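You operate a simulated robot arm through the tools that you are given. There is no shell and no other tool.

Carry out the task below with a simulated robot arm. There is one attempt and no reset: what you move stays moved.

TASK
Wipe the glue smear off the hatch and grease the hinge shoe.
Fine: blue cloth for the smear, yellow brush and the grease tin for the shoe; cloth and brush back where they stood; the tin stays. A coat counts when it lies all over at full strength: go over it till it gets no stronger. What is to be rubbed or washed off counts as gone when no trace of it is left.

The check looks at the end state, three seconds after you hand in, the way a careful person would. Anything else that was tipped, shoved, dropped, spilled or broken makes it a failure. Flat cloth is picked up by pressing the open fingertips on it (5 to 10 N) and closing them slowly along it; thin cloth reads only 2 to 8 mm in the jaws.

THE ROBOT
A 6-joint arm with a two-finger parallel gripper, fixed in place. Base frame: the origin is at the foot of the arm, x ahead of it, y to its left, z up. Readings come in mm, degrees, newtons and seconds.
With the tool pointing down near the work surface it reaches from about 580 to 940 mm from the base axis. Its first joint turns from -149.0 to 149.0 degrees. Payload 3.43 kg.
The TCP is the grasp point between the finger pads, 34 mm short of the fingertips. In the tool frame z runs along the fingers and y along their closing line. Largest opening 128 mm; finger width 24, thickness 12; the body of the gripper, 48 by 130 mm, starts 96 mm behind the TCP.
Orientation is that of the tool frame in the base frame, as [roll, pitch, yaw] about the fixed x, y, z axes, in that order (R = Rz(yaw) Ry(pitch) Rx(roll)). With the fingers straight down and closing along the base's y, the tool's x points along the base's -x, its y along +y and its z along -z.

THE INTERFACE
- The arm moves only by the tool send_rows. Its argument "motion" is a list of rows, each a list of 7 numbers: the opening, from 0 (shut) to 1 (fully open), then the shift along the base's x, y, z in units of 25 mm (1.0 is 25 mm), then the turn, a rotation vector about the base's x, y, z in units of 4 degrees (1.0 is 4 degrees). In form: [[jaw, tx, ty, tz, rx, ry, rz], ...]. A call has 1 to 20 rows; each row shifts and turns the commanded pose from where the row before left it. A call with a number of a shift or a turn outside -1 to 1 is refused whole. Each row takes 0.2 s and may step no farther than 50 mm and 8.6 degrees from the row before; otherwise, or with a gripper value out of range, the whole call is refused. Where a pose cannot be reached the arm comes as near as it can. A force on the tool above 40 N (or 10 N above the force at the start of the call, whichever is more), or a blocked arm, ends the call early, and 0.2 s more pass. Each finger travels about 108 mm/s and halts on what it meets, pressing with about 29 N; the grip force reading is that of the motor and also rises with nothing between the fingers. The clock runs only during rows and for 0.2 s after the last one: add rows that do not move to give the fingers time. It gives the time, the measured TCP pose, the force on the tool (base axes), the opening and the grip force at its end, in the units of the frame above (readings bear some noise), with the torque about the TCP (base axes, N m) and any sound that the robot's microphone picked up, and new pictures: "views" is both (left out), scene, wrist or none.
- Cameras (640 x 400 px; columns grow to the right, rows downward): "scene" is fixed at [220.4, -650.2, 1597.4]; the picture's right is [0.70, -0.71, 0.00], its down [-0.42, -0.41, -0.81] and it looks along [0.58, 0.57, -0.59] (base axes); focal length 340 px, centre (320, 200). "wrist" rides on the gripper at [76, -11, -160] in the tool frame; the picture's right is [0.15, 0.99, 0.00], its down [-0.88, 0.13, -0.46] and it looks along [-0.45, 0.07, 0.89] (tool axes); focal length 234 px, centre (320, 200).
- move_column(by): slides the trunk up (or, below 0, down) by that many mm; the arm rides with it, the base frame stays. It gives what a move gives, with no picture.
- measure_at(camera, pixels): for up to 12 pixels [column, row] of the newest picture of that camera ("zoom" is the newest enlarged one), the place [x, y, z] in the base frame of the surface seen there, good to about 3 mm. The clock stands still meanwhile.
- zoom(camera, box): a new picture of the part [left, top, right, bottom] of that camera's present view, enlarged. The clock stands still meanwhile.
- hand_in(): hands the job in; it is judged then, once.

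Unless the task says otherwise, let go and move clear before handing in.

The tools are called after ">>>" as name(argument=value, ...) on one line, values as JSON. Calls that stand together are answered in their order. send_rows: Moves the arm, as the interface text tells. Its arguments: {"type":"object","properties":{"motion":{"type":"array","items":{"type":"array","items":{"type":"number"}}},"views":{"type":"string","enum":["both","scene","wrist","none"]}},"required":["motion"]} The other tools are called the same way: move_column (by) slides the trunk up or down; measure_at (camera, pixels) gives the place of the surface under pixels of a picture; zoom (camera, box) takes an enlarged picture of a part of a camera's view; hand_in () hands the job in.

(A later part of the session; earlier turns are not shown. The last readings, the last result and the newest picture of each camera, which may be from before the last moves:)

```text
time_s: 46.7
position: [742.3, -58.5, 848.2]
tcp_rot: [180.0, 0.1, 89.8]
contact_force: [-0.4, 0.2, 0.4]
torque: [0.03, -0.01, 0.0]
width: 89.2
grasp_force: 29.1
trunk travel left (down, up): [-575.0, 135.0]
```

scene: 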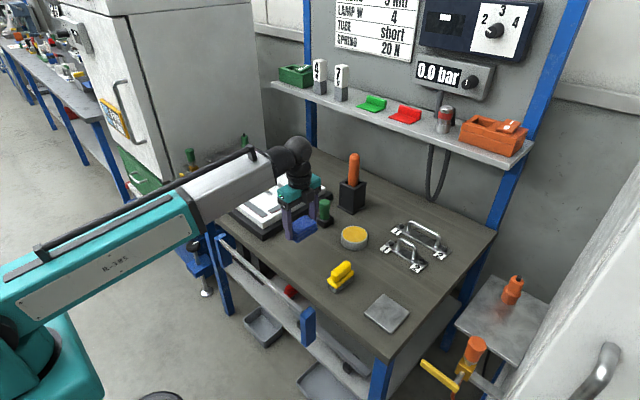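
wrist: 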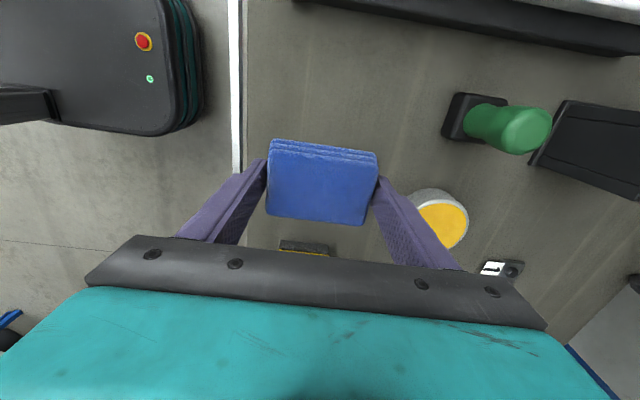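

>>> send_rows(motion=[[0.3, -0.05, 0, -0.1, 0, 0, 0], [0.3, 0, 0, -0.1, 0, 0, 0], [0.3, 0, 0, -0.06, 0, 0, 0], [0.3, 0, 0, 0, 0, 0, 0]], views="none")

```text
time_s: 47.7
position: [738.7, -57.7, 840.3]
tcp_rot: [-180.0, 0.0, 89.8]
contact_force: [-0.9, 0.2, -0.1]
torque: [0.0, 0.02, -0.02]
width: 88.9
grasp_force: 29.1
trunk travel left (down, up): [-575.0, 135.0]
```

Still no contact at z≈840. I'll step down in 1 mm steps until it touches.

>>> send_rows(motion=[[0.3, 0, 0, -0.04, 0, 0, 0], [0.3, 0, 0, -0.02, 0, 0, 0], [0.3, 0, 0, 0, 0, 0, 0]], views="none")

```text
time_s: 48.5
position: [740.5, -56.2, 838.5]
tcp_rot: [179.9, 0.0, 89.8]
contact_force: [0.7, 0.1, -0.6]
torque: [0.0, -0.02, -0.01]
width: 89.2
grasp_force: 28.5
trunk travel left (down, up): [-575.0, 135.0]
```

>>> send_rows(motion=[[0.3, 0, 0, -0.04, 0, 0, 0], [0.3, 0, 0, 0, 0, 0, 0]], views="none")

```text
time_s: 49.1
position: [739.3, -56.9, 837.7]
tcp_rot: [179.9, 0.0, 89.8]
contact_force: [-0.3, -0.8, 0.1]
torque: [0.02, 0.0, 0.07]
width: 88.7
grasp_force: 29.3
trunk travel left (down, up): [-575.0, 135.0]
```

>>> send_rows(motion=[[0.3, 0, 0, -0.04, 0, 0, 0], [0.3, 0, 0, 0, 0, 0, 0]], views="wrist")

```text
time_s: 49.7
position: [738.8, -56.7, 838.6]
tcp_rot: [179.9, 0.0, 89.8]
contact_force: [1.7, 1.7, 10.3]
torque: [-0.05, 0.28, 0.02]
width: 88.8
grasp_force: 28.9
trunk travel left (down, up): [-575.0, 135.0]
```

wrist: 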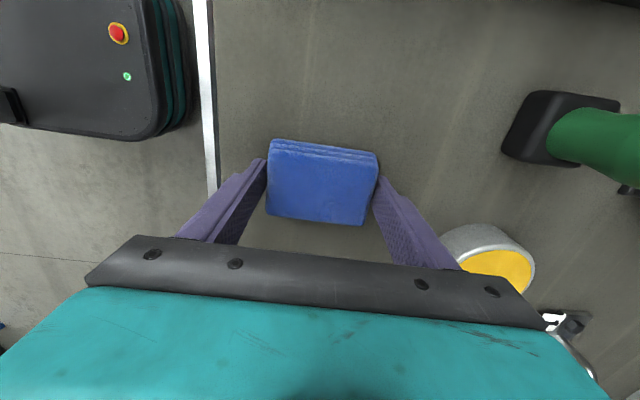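

The cloth stands on the table (10 N). I'll ease up 1 mm, open the jaws, and lift away.

>>> send_rows(motion=[[0.3, 0, 0, 0.04, 0, 0, 0], [0.72, 0, 0, 0, 0, 0, 0], [0.85, 0, 0, 0, 0, 0, 0], [1, 0, 0, 0, 0, 0, 0], [1, 0, 0, 0, 0, 0, 0], [1, 0, 0, 0.5, 0, 0, 0], [1, 0, 0, 1, 0, 0, 0], [1, 0, 0, 1, 0, 0, 0], [1, 0, 0, 1, 0, 0, 0], [1, 0, 0, 1, 0, 0, 0], [1, 0, 0, 0.5, 0, 0, 0], [1, 0, 0, 0, 0, 0, 0]], views="both")

>>> measure_at(camera="wrist", pixels=[[293, 122], [355, 128], [289, 165], [348, 172], [320, 147]])

```text
time_s: 52.3
position: [740.3, -56.5, 964.2]
tcp_rot: [179.9, -0.1, 89.7]
contact_force: [-0.2, -0.2, -0.4]
torque: [0.03, -0.01, 0.04]
width: 128.0
grasp_force: 0.1
trunk travel left (down, up): [-575.0, 135.0]
```

scene: 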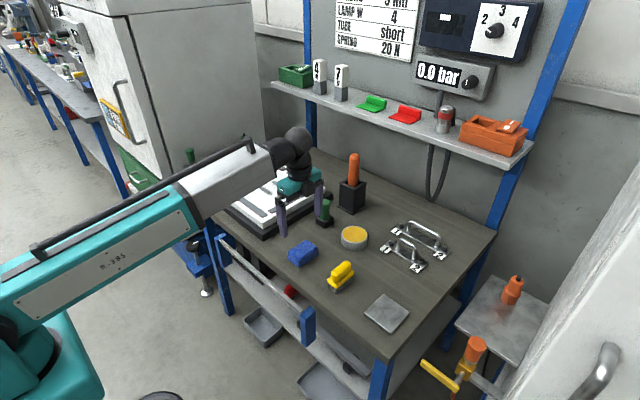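
wrist: 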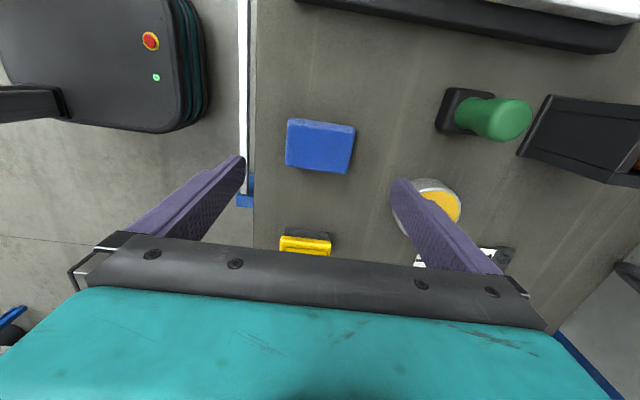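

```text
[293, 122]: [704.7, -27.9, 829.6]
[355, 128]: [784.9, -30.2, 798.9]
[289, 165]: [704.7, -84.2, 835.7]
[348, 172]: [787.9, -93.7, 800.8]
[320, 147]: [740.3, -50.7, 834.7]
```

The cloth is back where it stood (scene px 302,252). Next is the brush: I'll turn back to yaw 180° while moving above it at about (740,−225).

>>> send_rows(motion=[[1, 0, -0.35, 0, 0, 0, 1], [1, 0, -0.35, 0, 0, 0, 1], [1, 0, -0.35, 0, 0, 0, 1], [1, 0, -0.35, 0, 0, 0, 1], [1, 0, -0.35, 0, 0, 0, 1], [1, 0, -0.35, 0, 0, 0, 1], [1, 0, -0.35, 0, 0, 0, 1], [1, 0, -0.35, 0, 0, 0, 1], [1, 0, -0.35, 0, 0, 0, 1], [1, 0, -0.35, 0, 0, 0, 1], [1, 0, -0.35, 0, 0, 0, 1], [1, 0, -0.35, 0, 0, 0, 1], [1, 0, -0.35, 0, 0, 0, 1], [1, 0, -0.35, 0, 0, 0, 1], [1, 0, -0.35, 0, 0, 0, 1], [1, 0, -0.35, 0, 0, 0, 1], [1, 0, -0.35, 0, 0, 0, 1], [1, 0, -0.35, 0, 0, 0, 1], [1, 0, -0.35, 0, 0, 0, 1]], views="none")

>>> send_rows(motion=[[1, 0, 0, 0, 0, 0, 1], [1, 0, 0, 0, 0, 0, 1], [1, 0, 0, 0, 0, 0, 1], [1, 0, 0, 0, 0, 0, 0.55], [1, 0, 0, 0, 0, 0, 0]], views="both")

```text
time_s: 56.3
position: [737.3, -225.7, 962.5]
tcp_rot: [-179.9, 0.0, 166.0]
contact_force: [0.1, 0.0, 1.3]
torque: [-0.01, 0.02, -0.03]
width: 128.0
grasp_force: 0.0
trunk travel left (down, up): [-575.0, 135.0]
```

```text
time_s: 57.5
position: [738.1, -224.9, 961.9]
tcp_rot: [-179.9, 0.0, -179.9]
contact_force: [-0.6, -0.6, 0.0]
torque: [-0.02, -0.01, -0.01]
width: 128.1
grasp_force: 0.0
trunk travel left (down, up): [-575.0, 135.0]
```

scene: 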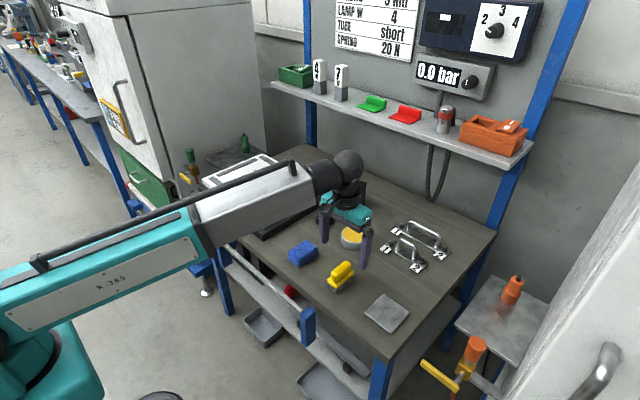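
wrist: 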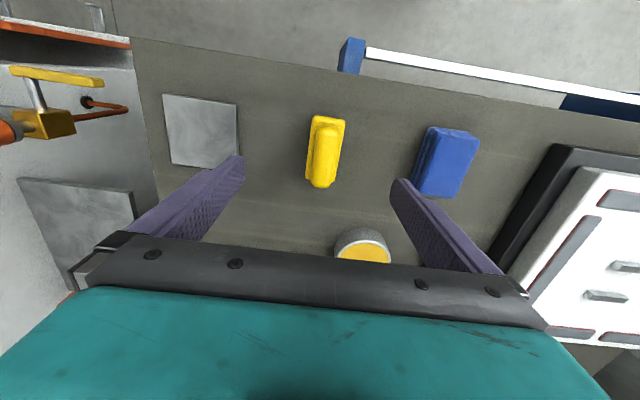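

The brush is below at wrist px (325,150). I'll measure the handle and base edges and the shoe.

>>> zoom(camera="wrist", box=[270, 90, 390, 210])

>>> measure_at(camera="zoom", pixels=[[240, 240], [330, 245], [260, 120], [340, 125], [205, 300], [220, 180], [360, 200], [325, 310], [250, 290], [300, 180], [395, 180]])

>>> measure_at(camera="wrist", pixels=[[166, 96], [237, 104], [173, 163], [225, 165], [200, 130], [336, 250], [390, 250], [362, 258], [363, 232]])

```text
3.33 times, centred on (330, 150) of wrist
```

zoom: 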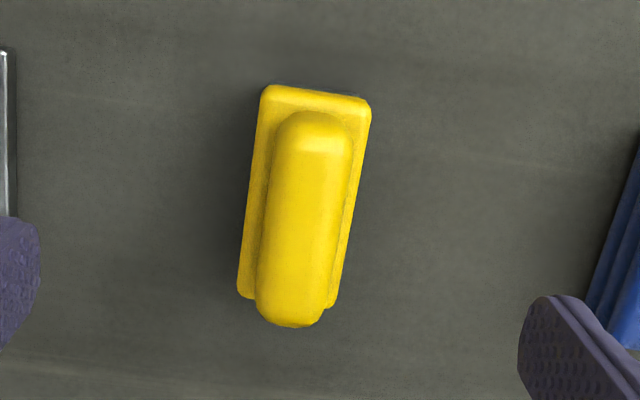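

```text
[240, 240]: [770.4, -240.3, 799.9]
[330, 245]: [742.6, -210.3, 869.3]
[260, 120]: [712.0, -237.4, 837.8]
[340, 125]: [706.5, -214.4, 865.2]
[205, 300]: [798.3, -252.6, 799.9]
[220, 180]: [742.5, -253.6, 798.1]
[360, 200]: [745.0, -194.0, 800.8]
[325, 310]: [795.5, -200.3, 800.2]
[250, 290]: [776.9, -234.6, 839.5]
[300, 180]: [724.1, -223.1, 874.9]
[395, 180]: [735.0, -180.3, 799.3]
```

```text
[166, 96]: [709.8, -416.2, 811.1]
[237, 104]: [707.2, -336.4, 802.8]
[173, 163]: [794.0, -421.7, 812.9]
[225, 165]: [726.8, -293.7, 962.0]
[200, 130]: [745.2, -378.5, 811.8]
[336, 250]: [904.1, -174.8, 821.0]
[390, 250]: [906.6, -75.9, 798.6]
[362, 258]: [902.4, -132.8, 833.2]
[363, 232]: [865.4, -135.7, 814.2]
```

The brush centre is about (740,−220), with a handle about 28 mm wide. I need the base plate's top height to know how deep the fingertips may go.

>>> measure_at(camera="zoom", pixels=[[261, 160], [257, 200], [253, 240], [363, 120], [360, 140], [290, 98], [330, 100], [310, 150], [310, 220], [290, 300]])

>>> zoom(camera="scene", box=[315, 250, 370, 300])

```text
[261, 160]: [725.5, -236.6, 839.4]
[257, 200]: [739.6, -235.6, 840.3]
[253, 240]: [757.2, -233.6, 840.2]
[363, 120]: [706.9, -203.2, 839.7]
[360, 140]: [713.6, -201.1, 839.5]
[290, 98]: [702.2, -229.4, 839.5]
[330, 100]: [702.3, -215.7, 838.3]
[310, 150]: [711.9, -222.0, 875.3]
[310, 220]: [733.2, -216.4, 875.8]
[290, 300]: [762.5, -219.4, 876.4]
```

```text
8.00 times, centred on (342, 275) of scene
```

zoom: 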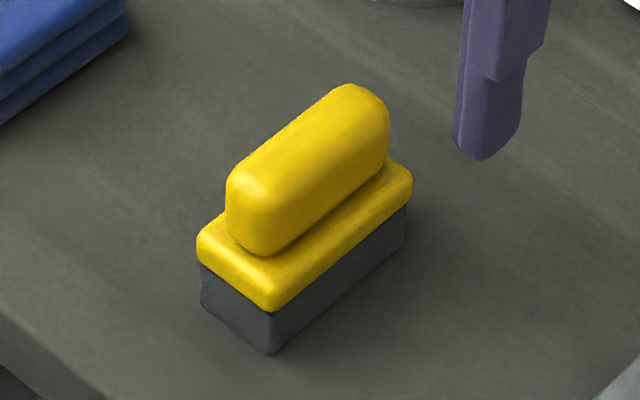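

The base plate's top is z≈840 and the handle runs up to 876. I'll descend to fingertips at z≈844 and close on the handle.

>>> send_rows(motion=[[1, 0.08, 0.2, -0.8, 0, 0, 0], [1, 0, 0, -1, 0, 0, 0], [1, 0, 0, -1, 0, 0, 0], [1, 0, 0, -0.56, 0, 0, 0], [1, 0, 0, 0, 0, 0, 0]], views="wrist")

```text
time_s: 58.7
position: [740.1, -219.2, 878.7]
tcp_rot: [-179.9, 0.0, 180.0]
contact_force: [-0.6, -0.8, 0.7]
torque: [-0.02, 0.01, 0.01]
width: 128.0
grasp_force: 0.1
trunk travel left (down, up): [-575.0, 135.0]
```

wrist: 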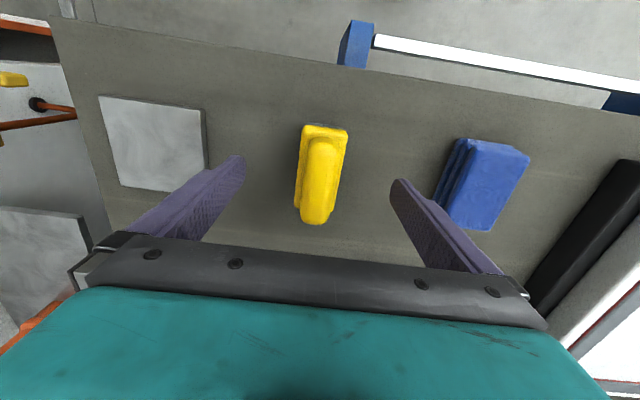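

The jaws straddle the handle. I'll close step by step.

>>> send_rows(motion=[[0.75, 0, 0, 0, 0, 0, 0], [0.5, 0, 0, 0, 0, 0, 0], [0.35, 0, 0, 0, 0, 0, 0], [0.3, 0, 0, 0, 0, 0, 0], [0.26, 0, 0, 0, 0, 0, 0], [0.22, 0, 0, 0, 0, 0, 0], [0.15, 0, 0, 0, 0, 0, 0], [0.1, 0, 0, 0, 0, 0, 0], [0.1, 0, 0, 0, 0, 0, 0]], views="wrist")

```text
time_s: 60.7
position: [740.9, -218.5, 878.9]
tcp_rot: [-180.0, -0.1, 179.9]
contact_force: [0.4, -1.2, 0.1]
torque: [-0.06, -0.02, 0.0]
width: 25.4
grasp_force: 28.7
trunk travel left (down, up): [-575.0, 135.0]
```

wrist: 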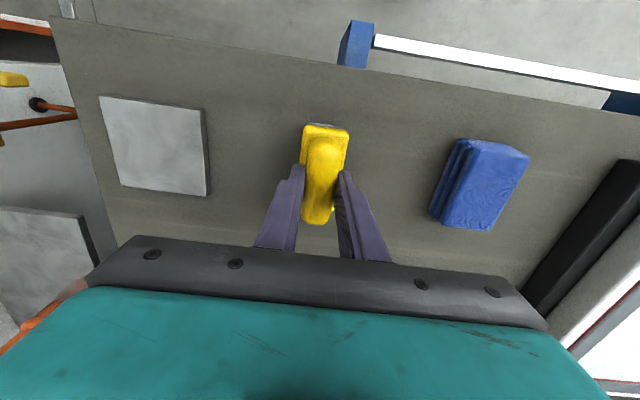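

The handle is held at 25.4 mm and 29 N. I'll lift slowly and check.

>>> send_rows(motion=[[0.1, 0, 0, 0.1, 0, 0, 0], [0.1, 0, 0, 0.2, 0, 0, 0], [0.1, 0, 0, 0.3, 0, 0, 0], [0.1, 0, 0, 0.4, 0, 0, 0], [0.1, 0, 0, 0, 0, 0, 0]], views="both")

```text
time_s: 61.9
position: [739.8, -219.7, 903.2]
tcp_rot: [-179.9, 0.0, 179.9]
contact_force: [-0.6, -0.5, -0.7]
torque: [-0.02, 0.0, 0.0]
width: 25.1
grasp_force: 28.8
trunk travel left (down, up): [-575.0, 135.0]
```

scene: 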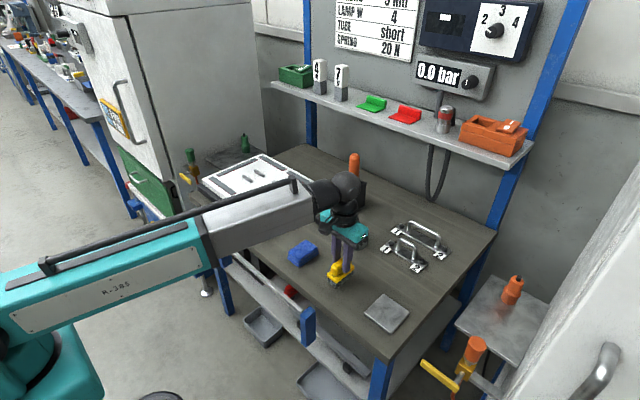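
wrist: 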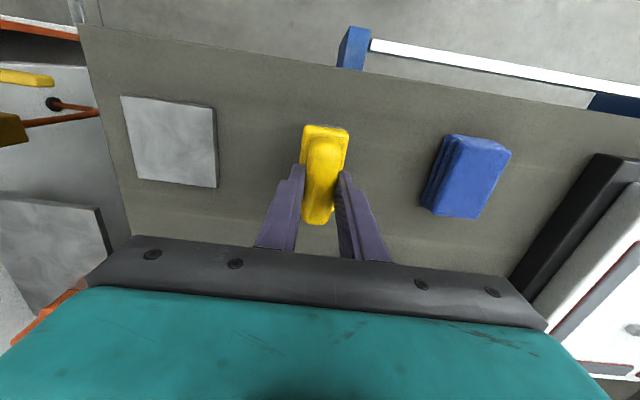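

The brush lifts cleanly. I'll raise it and carry it above the tin at about (910,−129).

>>> send_rows(motion=[[0.1, 0, 0, 0.8, 0, 0, 0], [0.1, 0, 0, 0.9, 0, 0, 0], [0.1, 0.4, 0.2, 0.6, 0, 0, 0], [0.1, 0.85, 0.45, 0, 0, 0, 0], [0.1, 0.85, 0.45, 0, 0, 0, 0], [0.1, 0.85, 0.45, 0, 0, 0, 0], [0.1, 0.85, 0.45, 0, 0, 0, 0], [0.1, 0.85, 0.45, 0, 0, 0, 0], [0.1, 0.85, 0.45, 0, 0, 0, 0], [0.1, 0.85, 0.45, 0, 0, 0, 0], [0.1, 0.45, 0.25, 0, 0, 0, 0], [0.1, 0, 0, 0, 0, 0, 0]], views="both")

```text
time_s: 64.5
position: [911.1, -129.7, 961.3]
tcp_rot: [-180.0, 0.0, -180.0]
contact_force: [-0.8, 0.3, -1.0]
torque: [0.0, 0.03, 0.0]
width: 25.3
grasp_force: 29.5
trunk travel left (down, up): [-575.0, 135.0]
```

scene: 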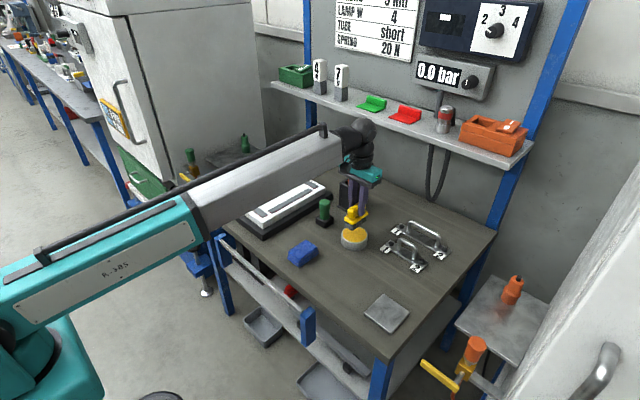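
wrist: 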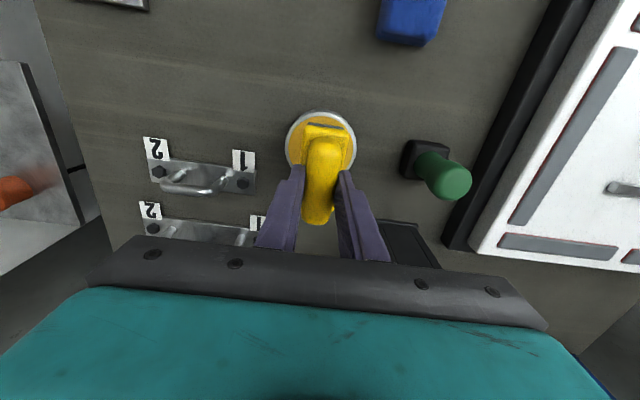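

>>> zoom(camera="wrist", box=[260, 90, 380, 240])

>>> zoom(camera="scene", box=[325, 190, 385, 260])

>>> measure_at(camera="wrist", pixels=[[287, 140], [293, 145], [320, 112], [320, 116], [355, 145], [350, 148], [292, 165], [350, 165], [296, 130], [345, 130]])

```text
2.67 times, centred on (320, 165) of wrist
```

zoom: 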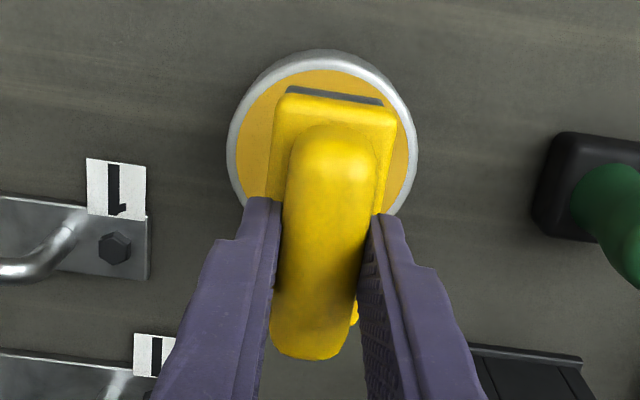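

```text
5.71 times, centred on (355, 225) of scene
```

zoom: 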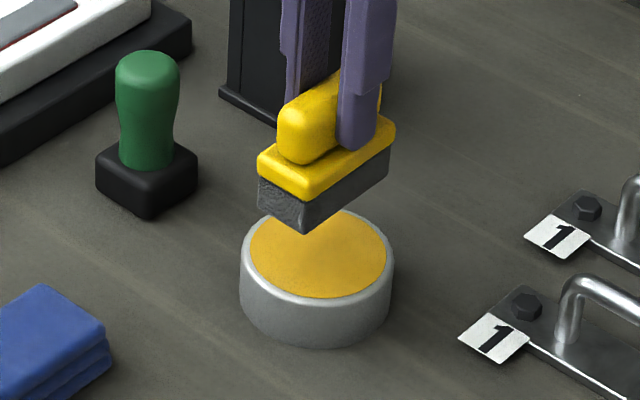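

```text
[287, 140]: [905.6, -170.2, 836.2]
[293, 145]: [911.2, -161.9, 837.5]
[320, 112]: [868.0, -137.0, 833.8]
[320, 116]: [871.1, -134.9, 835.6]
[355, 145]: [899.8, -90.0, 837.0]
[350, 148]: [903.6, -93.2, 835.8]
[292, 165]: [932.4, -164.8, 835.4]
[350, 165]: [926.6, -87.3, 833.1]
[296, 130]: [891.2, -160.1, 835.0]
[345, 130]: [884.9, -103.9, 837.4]
```

The grease is flush with the tin rim at z≈836, and the tin centre is about (907,−130). I'll lower to just above it.

>>> send_rows(motion=[[0.1, -0.12, 0, -0.8, 0, 0, 0], [0.1, 0, 0, -0.6, 0, 0, 0], [0.1, 0, 0, -0.3, 0, 0, 0], [0.1, 0, 0, 0, 0, 0, 0]], views="none")

```text
time_s: 65.5
position: [907.5, -132.3, 918.0]
tcp_rot: [180.0, 0.0, 179.9]
contact_force: [-0.3, 0.9, -1.6]
torque: [-0.03, 0.0, 0.03]
width: 25.2
grasp_force: 28.7
trunk travel left (down, up): [-575.0, 135.0]
```

>>> send_rows(motion=[[0.1, 0, 0.04, -0.06, 0, 0, 0], [0.1, 0, 0, -0.04, 0, 0, 0], [0.1, 0, 0, 0, 0, 0, 0]], views="none")

```text
time_s: 66.3
position: [906.7, -128.3, 916.5]
tcp_rot: [-180.0, 0.0, 180.0]
contact_force: [-0.4, 0.2, -0.3]
torque: [-0.02, -0.02, -0.01]
width: 25.0
grasp_force: 28.9
trunk travel left (down, up): [-575.0, 135.0]
```

>>> send_rows(motion=[[0.1, 0, 0, -0.04, 0, 0, 0], [0.1, 0, 0, -0.04, 0, 0, 0], [0.1, 0, 0, 0, 0, 0, 0]], views="none")

```text
time_s: 67.1
position: [907.9, -131.5, 913.2]
tcp_rot: [-180.0, 0.0, 180.0]
contact_force: [-0.3, -0.4, 0.2]
torque: [-0.02, -0.01, -0.02]
width: 25.2
grasp_force: 29.2
trunk travel left (down, up): [-575.0, 135.0]
```

No contact yet at z≈914. I'll continue in 1 mm steps.

>>> send_rows(motion=[[0.1, 0, 0, -0.04, 0, 0, 0], [0.1, 0, 0, 0, 0, 0, 0]], views="none")

>>> send_rows(motion=[[0.1, 0, 0, -0.04, 0, 0, 0], [0.1, 0, 0, 0, 0, 0, 0]], views="both")

```text
time_s: 67.7
position: [906.6, -130.2, 914.1]
tcp_rot: [179.9, 0.0, -179.9]
contact_force: [0.7, 0.9, 1.5]
torque: [0.04, 0.04, 0.06]
width: 25.3
grasp_force: 29.4
trunk travel left (down, up): [-575.0, 135.0]
```

```text
time_s: 68.3
position: [906.1, -129.8, 913.9]
tcp_rot: [180.0, 0.1, -179.9]
contact_force: [2.6, 1.6, 9.1]
torque: [0.12, 0.02, 0.0]
width: 25.1
grasp_force: 29.0
trunk travel left (down, up): [-575.0, 135.0]
```

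scene: 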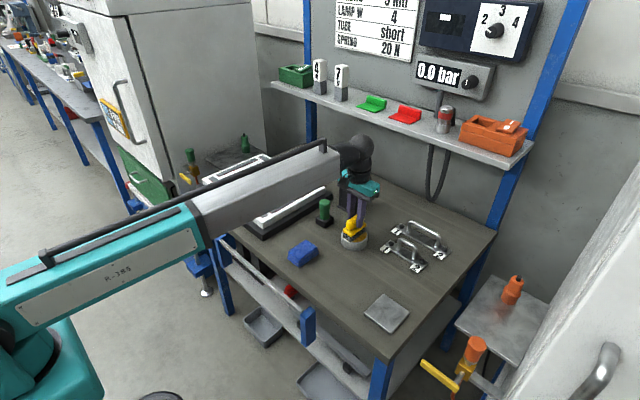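
wrist: 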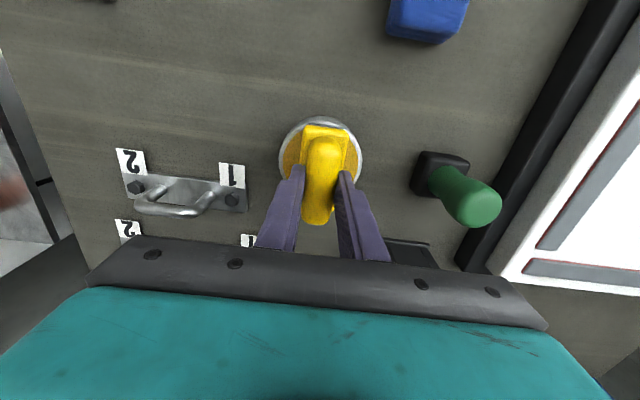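

The bristles press on the grease at 9 N. I'll hold briefly, then lift and look at the bristles.

>>> send_rows(motion=[[0.1, 0, 0, 0, 0, 0, 0], [0.1, 0, 0, 0, 0, 0, 0], [0.1, 0, 0, 0, 0, 0, 0], [0.1, 0, 0, 0.3, 0, 0, 0], [0.1, 0, 0, 0.8, 0, 0, 0], [0.1, 0, 0, 0.9, 0, 0, 0], [0.1, 0, 0, 0, 0, 0, 0]], views="both")

>>> zoom(camera="scene", box=[325, 190, 385, 260])

```text
time_s: 69.9
position: [906.8, -130.0, 962.4]
tcp_rot: [-179.9, 0.0, -180.0]
contact_force: [-0.5, -0.7, -1.1]
torque: [0.01, -0.02, -0.01]
width: 25.3
grasp_force: 29.1
trunk travel left (down, up): [-575.0, 135.0]
```

scene: 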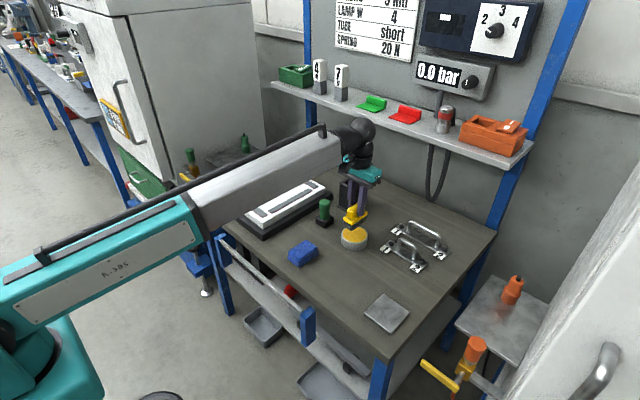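
wrist: 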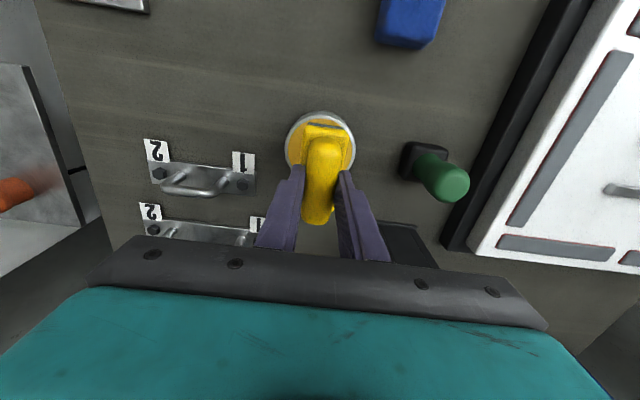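

```text
5.71 times, centred on (355, 225) of scene
```

zoom: 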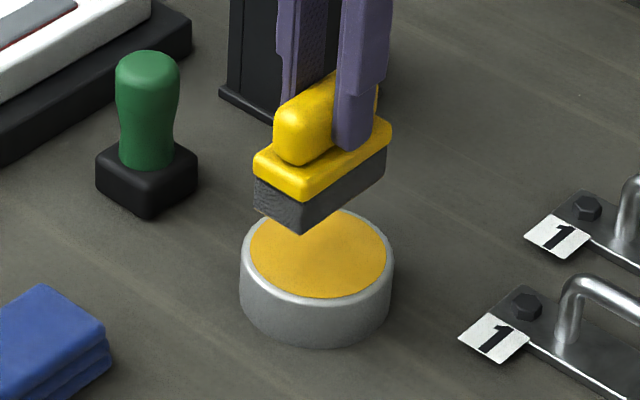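

I can't see grease on the bristle sides, but the contact was firm. Before moving over to the shoe I'll check the heights of the handle brackets along the way.

>>> measure_at(camera="scene", pixels=[[404, 241], [420, 250], [420, 227], [440, 240], [400, 246], [388, 312]])

>>> measure_at(camera="wrist", pixels=[[170, 187], [210, 188], [190, 192], [110, 5]])

```text
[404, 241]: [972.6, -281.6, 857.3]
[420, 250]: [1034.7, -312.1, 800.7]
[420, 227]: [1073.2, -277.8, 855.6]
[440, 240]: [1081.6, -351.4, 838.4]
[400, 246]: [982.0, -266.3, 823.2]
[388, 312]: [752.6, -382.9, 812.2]
```

```text
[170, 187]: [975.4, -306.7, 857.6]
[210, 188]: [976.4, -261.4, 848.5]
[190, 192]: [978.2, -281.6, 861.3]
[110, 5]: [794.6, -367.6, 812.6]
```

The brackets are at x≥960, out of the way. I'll carry the brush over to the shoe centre (751,−378).

>>> send_rows(motion=[[0.1, -0.4, -0.6, 0, 0, 0, 0], [0.1, -0.62, -0.99, 0, 0, 0, 0], [0.1, -0.62, -0.99, 0, 0, 0, 0], [0.1, -0.62, -0.99, 0, 0, 0, 0], [0.1, -0.62, -0.99, 0, 0, 0, 0], [0.1, -0.62, -0.99, 0, 0, 0, 0], [0.1, -0.62, -0.99, 0, 0, 0, 0], [0.1, -0.62, -0.99, 0, 0, 0, 0], [0.1, -0.62, -0.99, -0.4, 0, 0, 0], [0.1, -0.62, -0.99, -0.4, 0, 0, 0], [0.1, -0.24, -0.4, -0.6, 0, 0, 0], [0.1, 0, 0, -0.6, 0, 0, 0], [0.1, 0, 0, 0, 0, 0, 0]], views="both")

```text
time_s: 72.7
position: [750.4, -377.0, 911.8]
tcp_rot: [180.0, 0.0, -180.0]
contact_force: [0.1, -0.4, -1.0]
torque: [0.0, -0.02, 0.01]
width: 25.0
grasp_force: 28.8
trunk travel left (down, up): [-575.0, 135.0]
```

scene: 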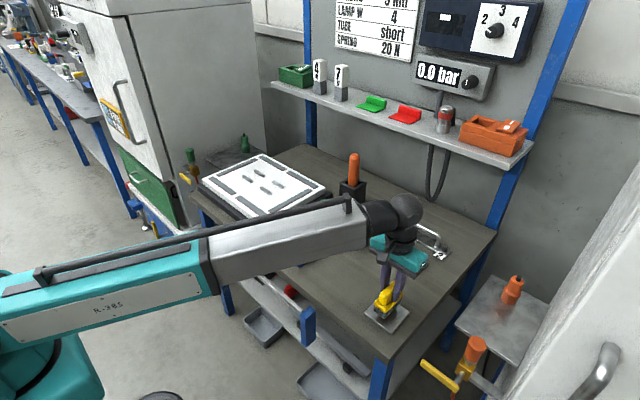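
wrist: 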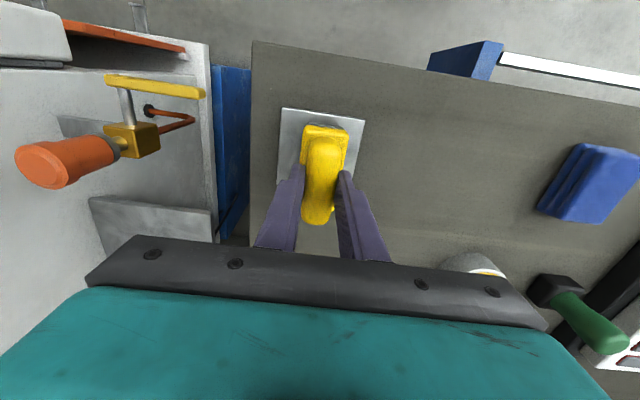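

The hatch in the scene looks clean, and the brush is above the shoe. I'll verify the hatch with a zoom and lower the brush to just above the shoe.

>>> zoom(camera="scene", box=[210, 150, 320, 215])

>>> send_rows(motion=[[0.1, 0, 0, -0.4, 0, 0, 0], [0.1, 0, 0, -0.3, 0, 0, 0], [0.1, 0, 0, 0, 0, 0, 0]], views="none")

```text
5.82 times, centred on (265, 182) of scene
```

zoom: 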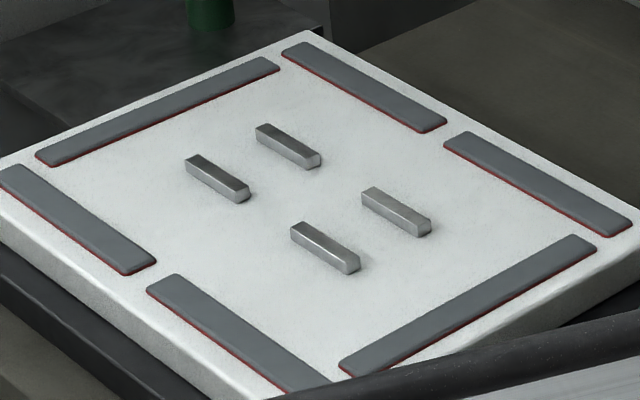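

```text
time_s: 73.5
position: [751.3, -377.2, 895.8]
tcp_rot: [179.9, -0.1, -180.0]
contact_force: [0.3, 0.6, -1.7]
torque: [-0.02, -0.01, -0.01]
width: 25.2
grasp_force: 28.7
trunk travel left (down, up): [-575.0, 135.0]
```

The hatch is clean. I'll step the brush down to contact on the shoe.

>>> send_rows(motion=[[0.1, 0, 0, -0.08, 0, 0, 0], [0.1, 0, 0, -0.06, 0, 0, 0], [0.1, 0, 0, 0, 0, 0, 0]], views="none")

>>> send_rows(motion=[[0.1, 0, 0, -0.05, 0, 0, 0], [0.1, 0, 0, 0, 0, 0, 0]], views="none")

```text
time_s: 74.3
position: [750.7, -379.2, 891.7]
tcp_rot: [-179.9, 0.1, -180.0]
contact_force: [0.4, 0.1, -1.3]
torque: [0.01, 0.03, 0.03]
width: 25.3
grasp_force: 29.0
trunk travel left (down, up): [-575.0, 135.0]
```

```text
time_s: 74.9
position: [752.0, -377.8, 889.8]
tcp_rot: [180.0, 0.1, -179.9]
contact_force: [2.2, 0.7, 5.1]
torque: [0.09, 0.13, -0.05]
width: 25.2
grasp_force: 29.0
trunk travel left (down, up): [-575.0, 135.0]
```

Contact is 5 N. I'll try a gentle stroke in y and then look at whether a coat appears and the shoe stays put.

>>> send_rows(motion=[[0.1, 0, 0.4, 0, 0, 0, 0], [0.1, 0, 0.4, 0, 0, 0, 0], [0.1, 0, 0.2, 0, 0, 0, 0], [0.1, 0, -0.4, 0, 0, 0, 0], [0.1, 0, -0.4, 0, 0, 0, 0], [0.1, 0, -0.4, 0, 0, 0, 0], [0.1, 0, -0.4, 0, 0, 0, 0], [0.1, 0, -0.4, 0, 0, 0, 0], [0.1, 0, 0, 0, 0, 0, 0]], views="both")

>>> zoom(camera="wrist", box=[240, 80, 420, 240])

>>> zoom(camera="scene", box=[350, 270, 430, 340])

```text
time_s: 76.9
position: [751.9, -402.0, 890.9]
tcp_rot: [-180.0, 0.1, -179.8]
contact_force: [0.8, 5.2, 16.6]
torque: [0.27, 0.34, -0.09]
width: 25.1
grasp_force: 29.4
trunk travel left (down, up): [-575.0, 135.0]
```

scene: 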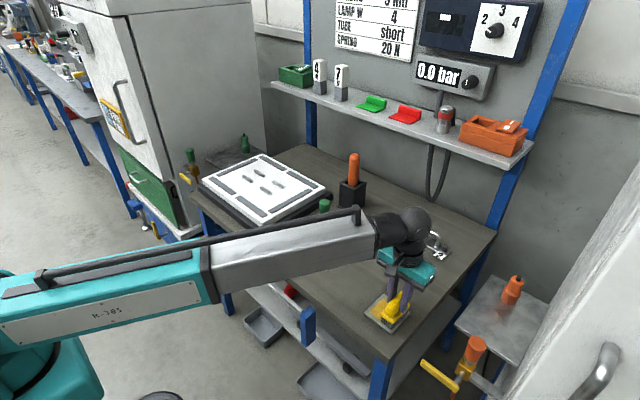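
wrist: 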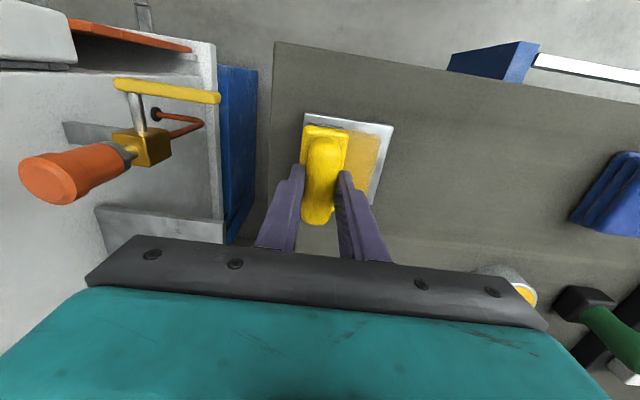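

```text
2.50 times, centred on (330, 160) of wrist
```

zoom: 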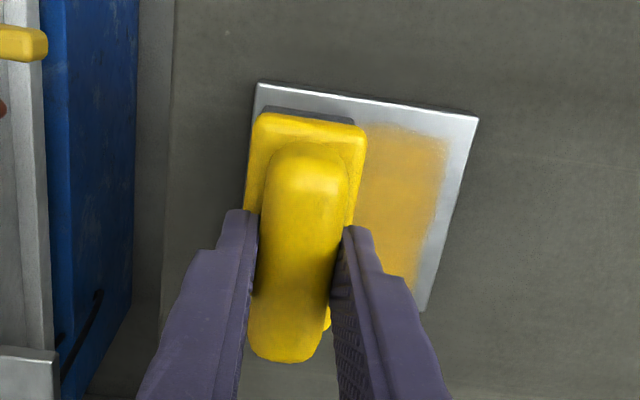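

```text
5.71 times, centred on (390, 305) of scene
```

zoom: 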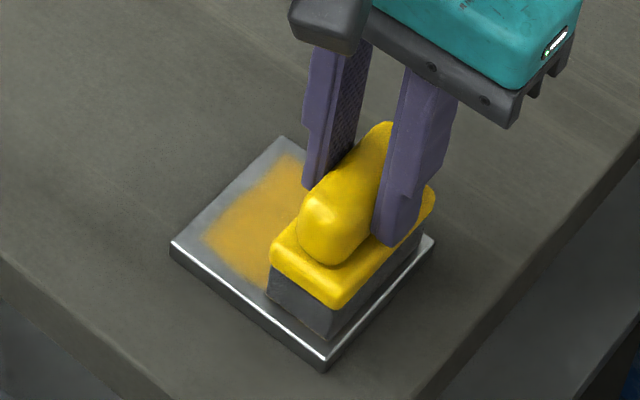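

A yellow coat appears where the brush passed, and the shoe stays put. I'll now sweep the whole shoe: x offset +13 across y −409 to −347, then x offset −13 back.

>>> send_rows(motion=[[0.1, 0, -0.28, 0.02, 0, 0, 0], [0.1, 0.26, 0, 0, 0, 0, 0], [0.1, 0.26, 0, 0, 0, 0, 0], [0.1, 0, 0.42, 0, 0, 0, 0], [0.1, 0, 0.42, 0, 0, 0, 0], [0.1, 0, 0.42, 0, 0, 0, 0], [0.1, 0, 0.42, 0, 0, 0, 0], [0.1, 0, 0.42, 0, 0, 0, 0], [0.1, 0, 0.42, 0, 0, 0, 0], [0.1, 0, 0, 0, 0, 0, 0]], views="both")

>>> zoom(camera="wrist", box=[240, 80, 420, 240])

>>> zoom(camera="scene", box=[350, 270, 430, 340])

```text
time_s: 79.1
position: [763.9, -347.8, 888.9]
tcp_rot: [180.0, 0.0, 180.0]
contact_force: [-0.5, -2.0, 6.7]
torque: [-0.07, -0.09, 0.02]
width: 25.4
grasp_force: 29.2
trunk travel left (down, up): [-575.0, 135.0]
```

scene: 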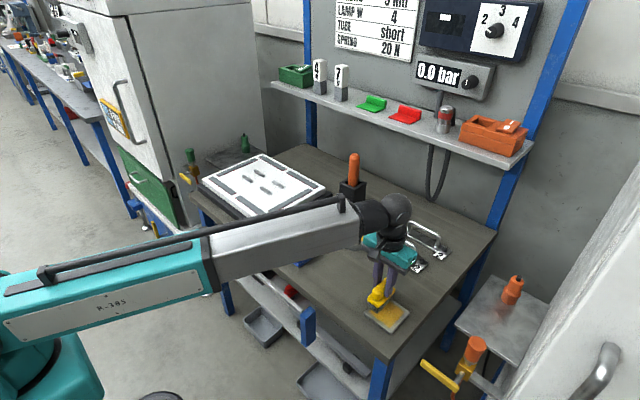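
wrist: 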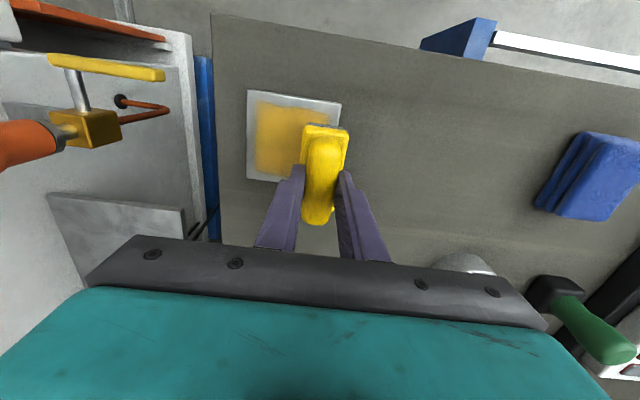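

```text
2.50 times, centred on (330, 160) of wrist
```

zoom: 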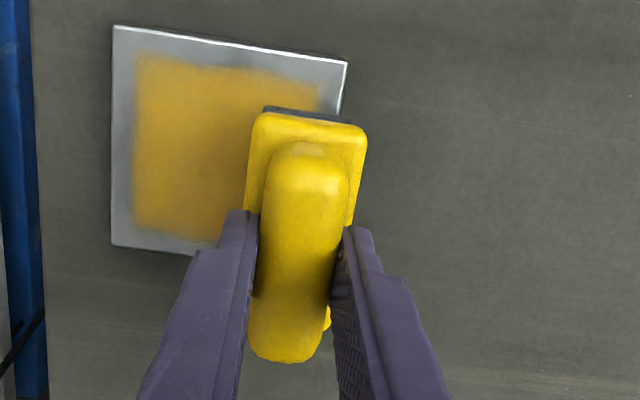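

```text
5.71 times, centred on (390, 305) of scene
```

zoom: 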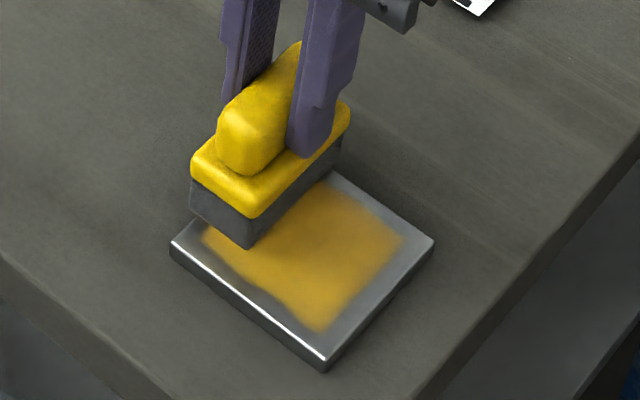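

The coat does not yet reach the edges (gap about 8–10 mm). I'll run a raster of x strokes with more overhang, starting at the +y edge.

>>> send_rows(motion=[[0.1, 0, 0.28, 0, 0, 0, 0], [0.1, 0.3, 0, 0, 0, 0, 0], [0.1, -0.53, 0, 0, 0, 0, 0], [0.1, -0.53, 0, 0, 0, 0, 0], [0.1, -0.53, 0, 0, 0, 0, 0], [0.1, 0, -0.6, 0, 0, 0, 0], [0.1, 0.53, 0, 0, 0, 0, 0], [0.1, 0.53, 0, 0, 0, 0, 0], [0.1, 0.53, 0, 0, 0, 0, 0], [0.1, 0, -0.6, 0, 0, 0, 0], [0.1, -0.53, 0, 0, 0, 0, 0], [0.1, -0.53, 0, 0, 0, 0, 0], [0.1, -0.53, 0, 0, 0, 0, 0], [0.1, 0, 0, 0, 0, 0, 0]], views="both")

>>> zoom(camera="wrist", box=[240, 80, 420, 240])

>>> zoom(camera="scene", box=[350, 270, 430, 340])

```text
time_s: 82.1
position: [732.4, -368.4, 891.1]
tcp_rot: [-179.9, 0.0, -180.0]
contact_force: [0.4, -1.0, -0.9]
torque: [0.0, -0.01, -0.01]
width: 25.4
grasp_force: 29.1
trunk travel left (down, up): [-575.0, 135.0]
```

scene: 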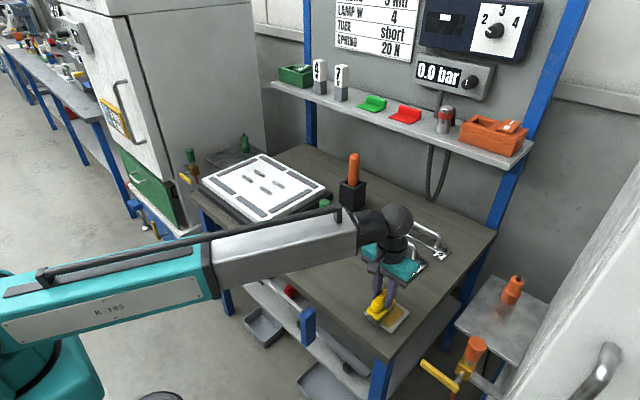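
wrist: 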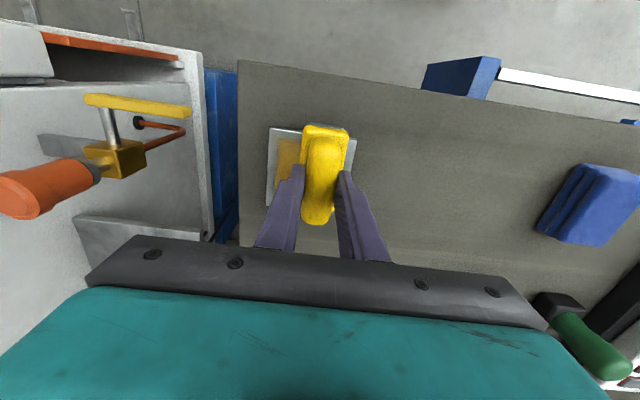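

```text
2.50 times, centred on (330, 160) of wrist
```

zoom: 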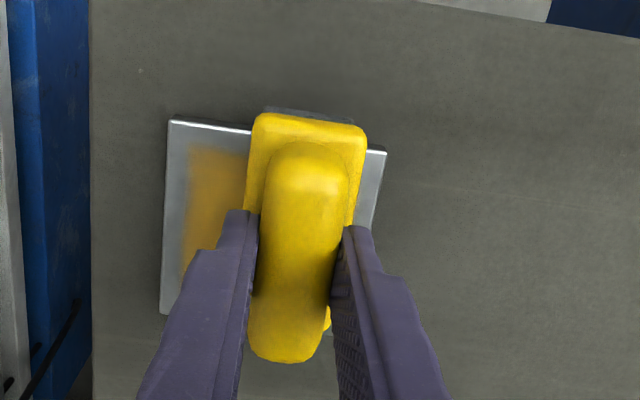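

```text
5.71 times, centred on (390, 305) of scene
```

zoom: 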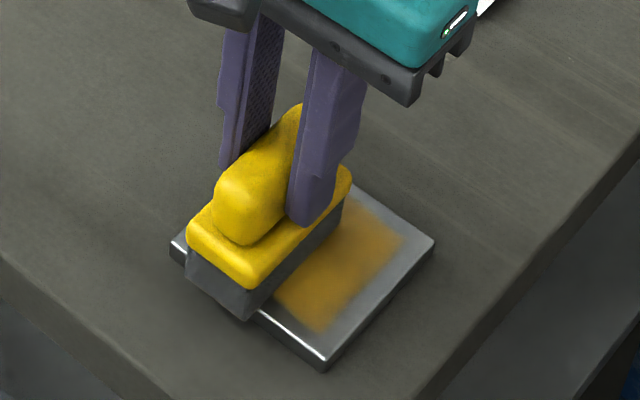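

There is no contact force here (−0.9 N). I'll press down until contact returns, then continue rastering with force checks.

>>> send_rows(motion=[[0.1, 0, 0, -0.04, 0, 0, 0], [0.1, 0, 0, 0, 0, 0, 0]], views="none")

>>> send_rows(motion=[[0.1, 0, 0, -0.04, 0, 0, 0], [0.1, 0, 0, 0, 0, 0, 0]], views="none")

```text
time_s: 82.7
position: [732.2, -370.2, 891.3]
tcp_rot: [179.9, 0.0, -179.9]
contact_force: [0.1, -1.3, -1.1]
torque: [-0.02, 0.01, 0.0]
width: 24.9
grasp_force: 28.7
trunk travel left (down, up): [-575.0, 135.0]
```

```text
time_s: 83.3
position: [732.2, -369.6, 890.2]
tcp_rot: [-179.8, 0.2, 180.0]
contact_force: [1.3, -1.7, 8.9]
torque: [0.0, 0.01, -0.01]
width: 25.0
grasp_force: 29.0
trunk travel left (down, up): [-575.0, 135.0]
```

Contact is back at 8.9 N. Now y strokes along this x≈732 line, covering the −x edge.

>>> send_rows(motion=[[0.1, 0, -0.45, 0, 0, 0, 0], [0.1, 0, -0.45, 0, 0, 0, 0], [0.1, 0, -0.45, 0, 0, 0, 0], [0.1, 0, -0.4, 0, 0, 0, 0], [0.1, 0, 0, 0, 0, 0, 0]], views="wrist")

>>> send_rows(motion=[[0.1, 0, 0.45, 0, 0, 0, 0], [0.1, 0, 0.45, 0, 0, 0, 0], [0.1, 0, 0.45, 0, 0, 0, 0], [0.1, 0, 0.45, 0, 0, 0, 0], [0.1, 0, 0.45, 0, 0, 0, 0], [0.1, 0, 0.45, 0, 0, 0, 0], [0.1, 0, 0.45, 0, 0, 0, 0], [0.1, 0, 0, 0, 0, 0, 0]], views="both")

>>> zoom(camera="scene", box=[350, 270, 430, 340])

>>> zoom(camera="wrist", box=[220, 80, 400, 240])

```text
time_s: 84.5
position: [732.7, -413.6, 890.0]
tcp_rot: [-180.0, 0.0, -179.9]
contact_force: [0.4, 4.7, 13.8]
torque: [0.28, -0.01, 0.01]
width: 25.1
grasp_force: 29.1
trunk travel left (down, up): [-575.0, 135.0]
```

wrist: 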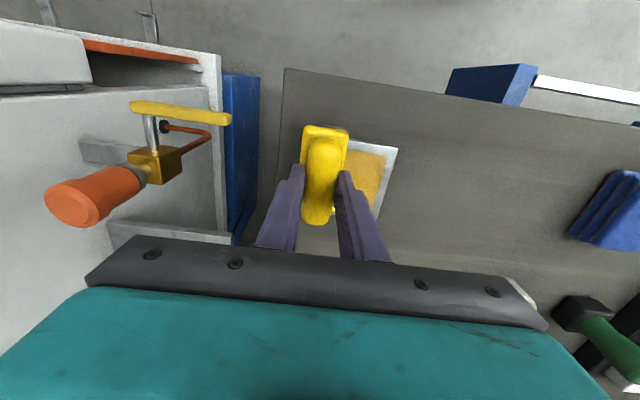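

```text
time_s: 86.3
position: [731.1, -334.4, 889.7]
tcp_rot: [-180.0, 0.1, 180.0]
contact_force: [-0.7, -4.0, 16.6]
torque: [-0.39, -0.04, 0.0]
width: 25.0
grasp_force: 29.2
trunk travel left (down, up): [-575.0, 135.0]
```

scene: 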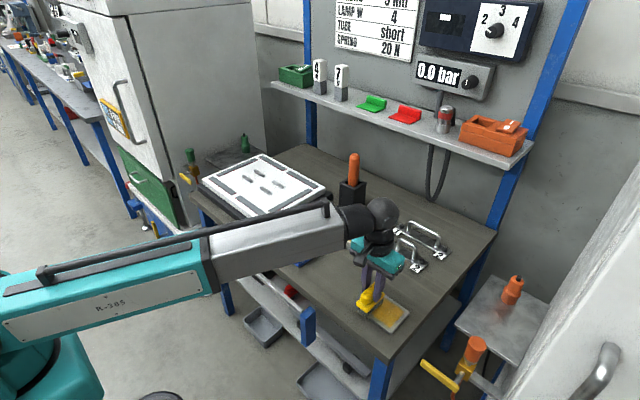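
wrist: 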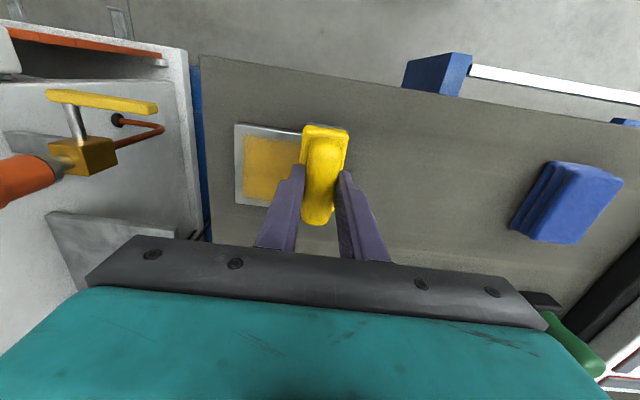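

```text
5.71 times, centred on (390, 305) of scene
```

zoom: 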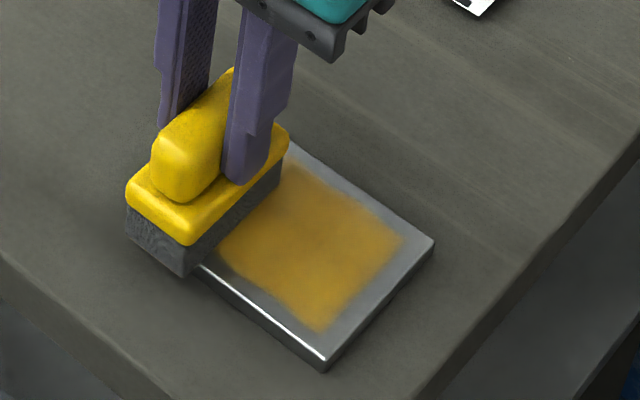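

```text
2.50 times, centred on (310, 160) of wrist
```

zoom: 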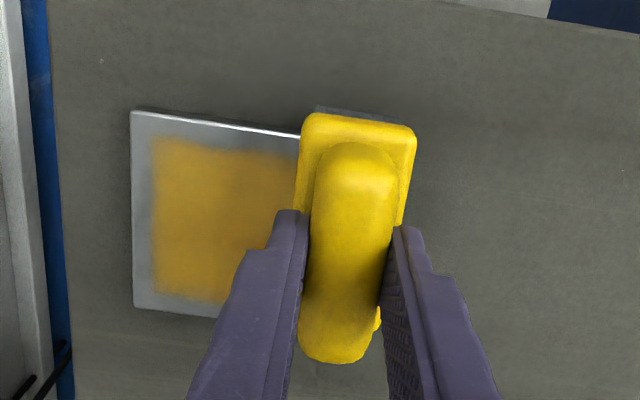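

The coat's outline keeps a constant inset of about 8 mm, despite the brush overhanging at 14 N. It seems to be the shoe's greasing area. Now I'll cover the +x side (x≈770) with y strokes.

>>> send_rows(motion=[[0.1, 0.5, -0.1, 0.02, 0, 0, 0], [0.1, 0.5, 0, 0.02, 0, 0, 0], [0.1, 0.5, 0, 0.02, 0, 0, 0], [0.1, 0, 0, 0, 0, 0, 0]], views="none")

```text
time_s: 87.3
position: [768.6, -336.2, 889.7]
tcp_rot: [-180.0, 0.0, -180.0]
contact_force: [-2.1, 0.2, 6.2]
torque: [-0.01, 0.04, -0.01]
width: 25.3
grasp_force: 28.6
trunk travel left (down, up): [-575.0, 135.0]
```

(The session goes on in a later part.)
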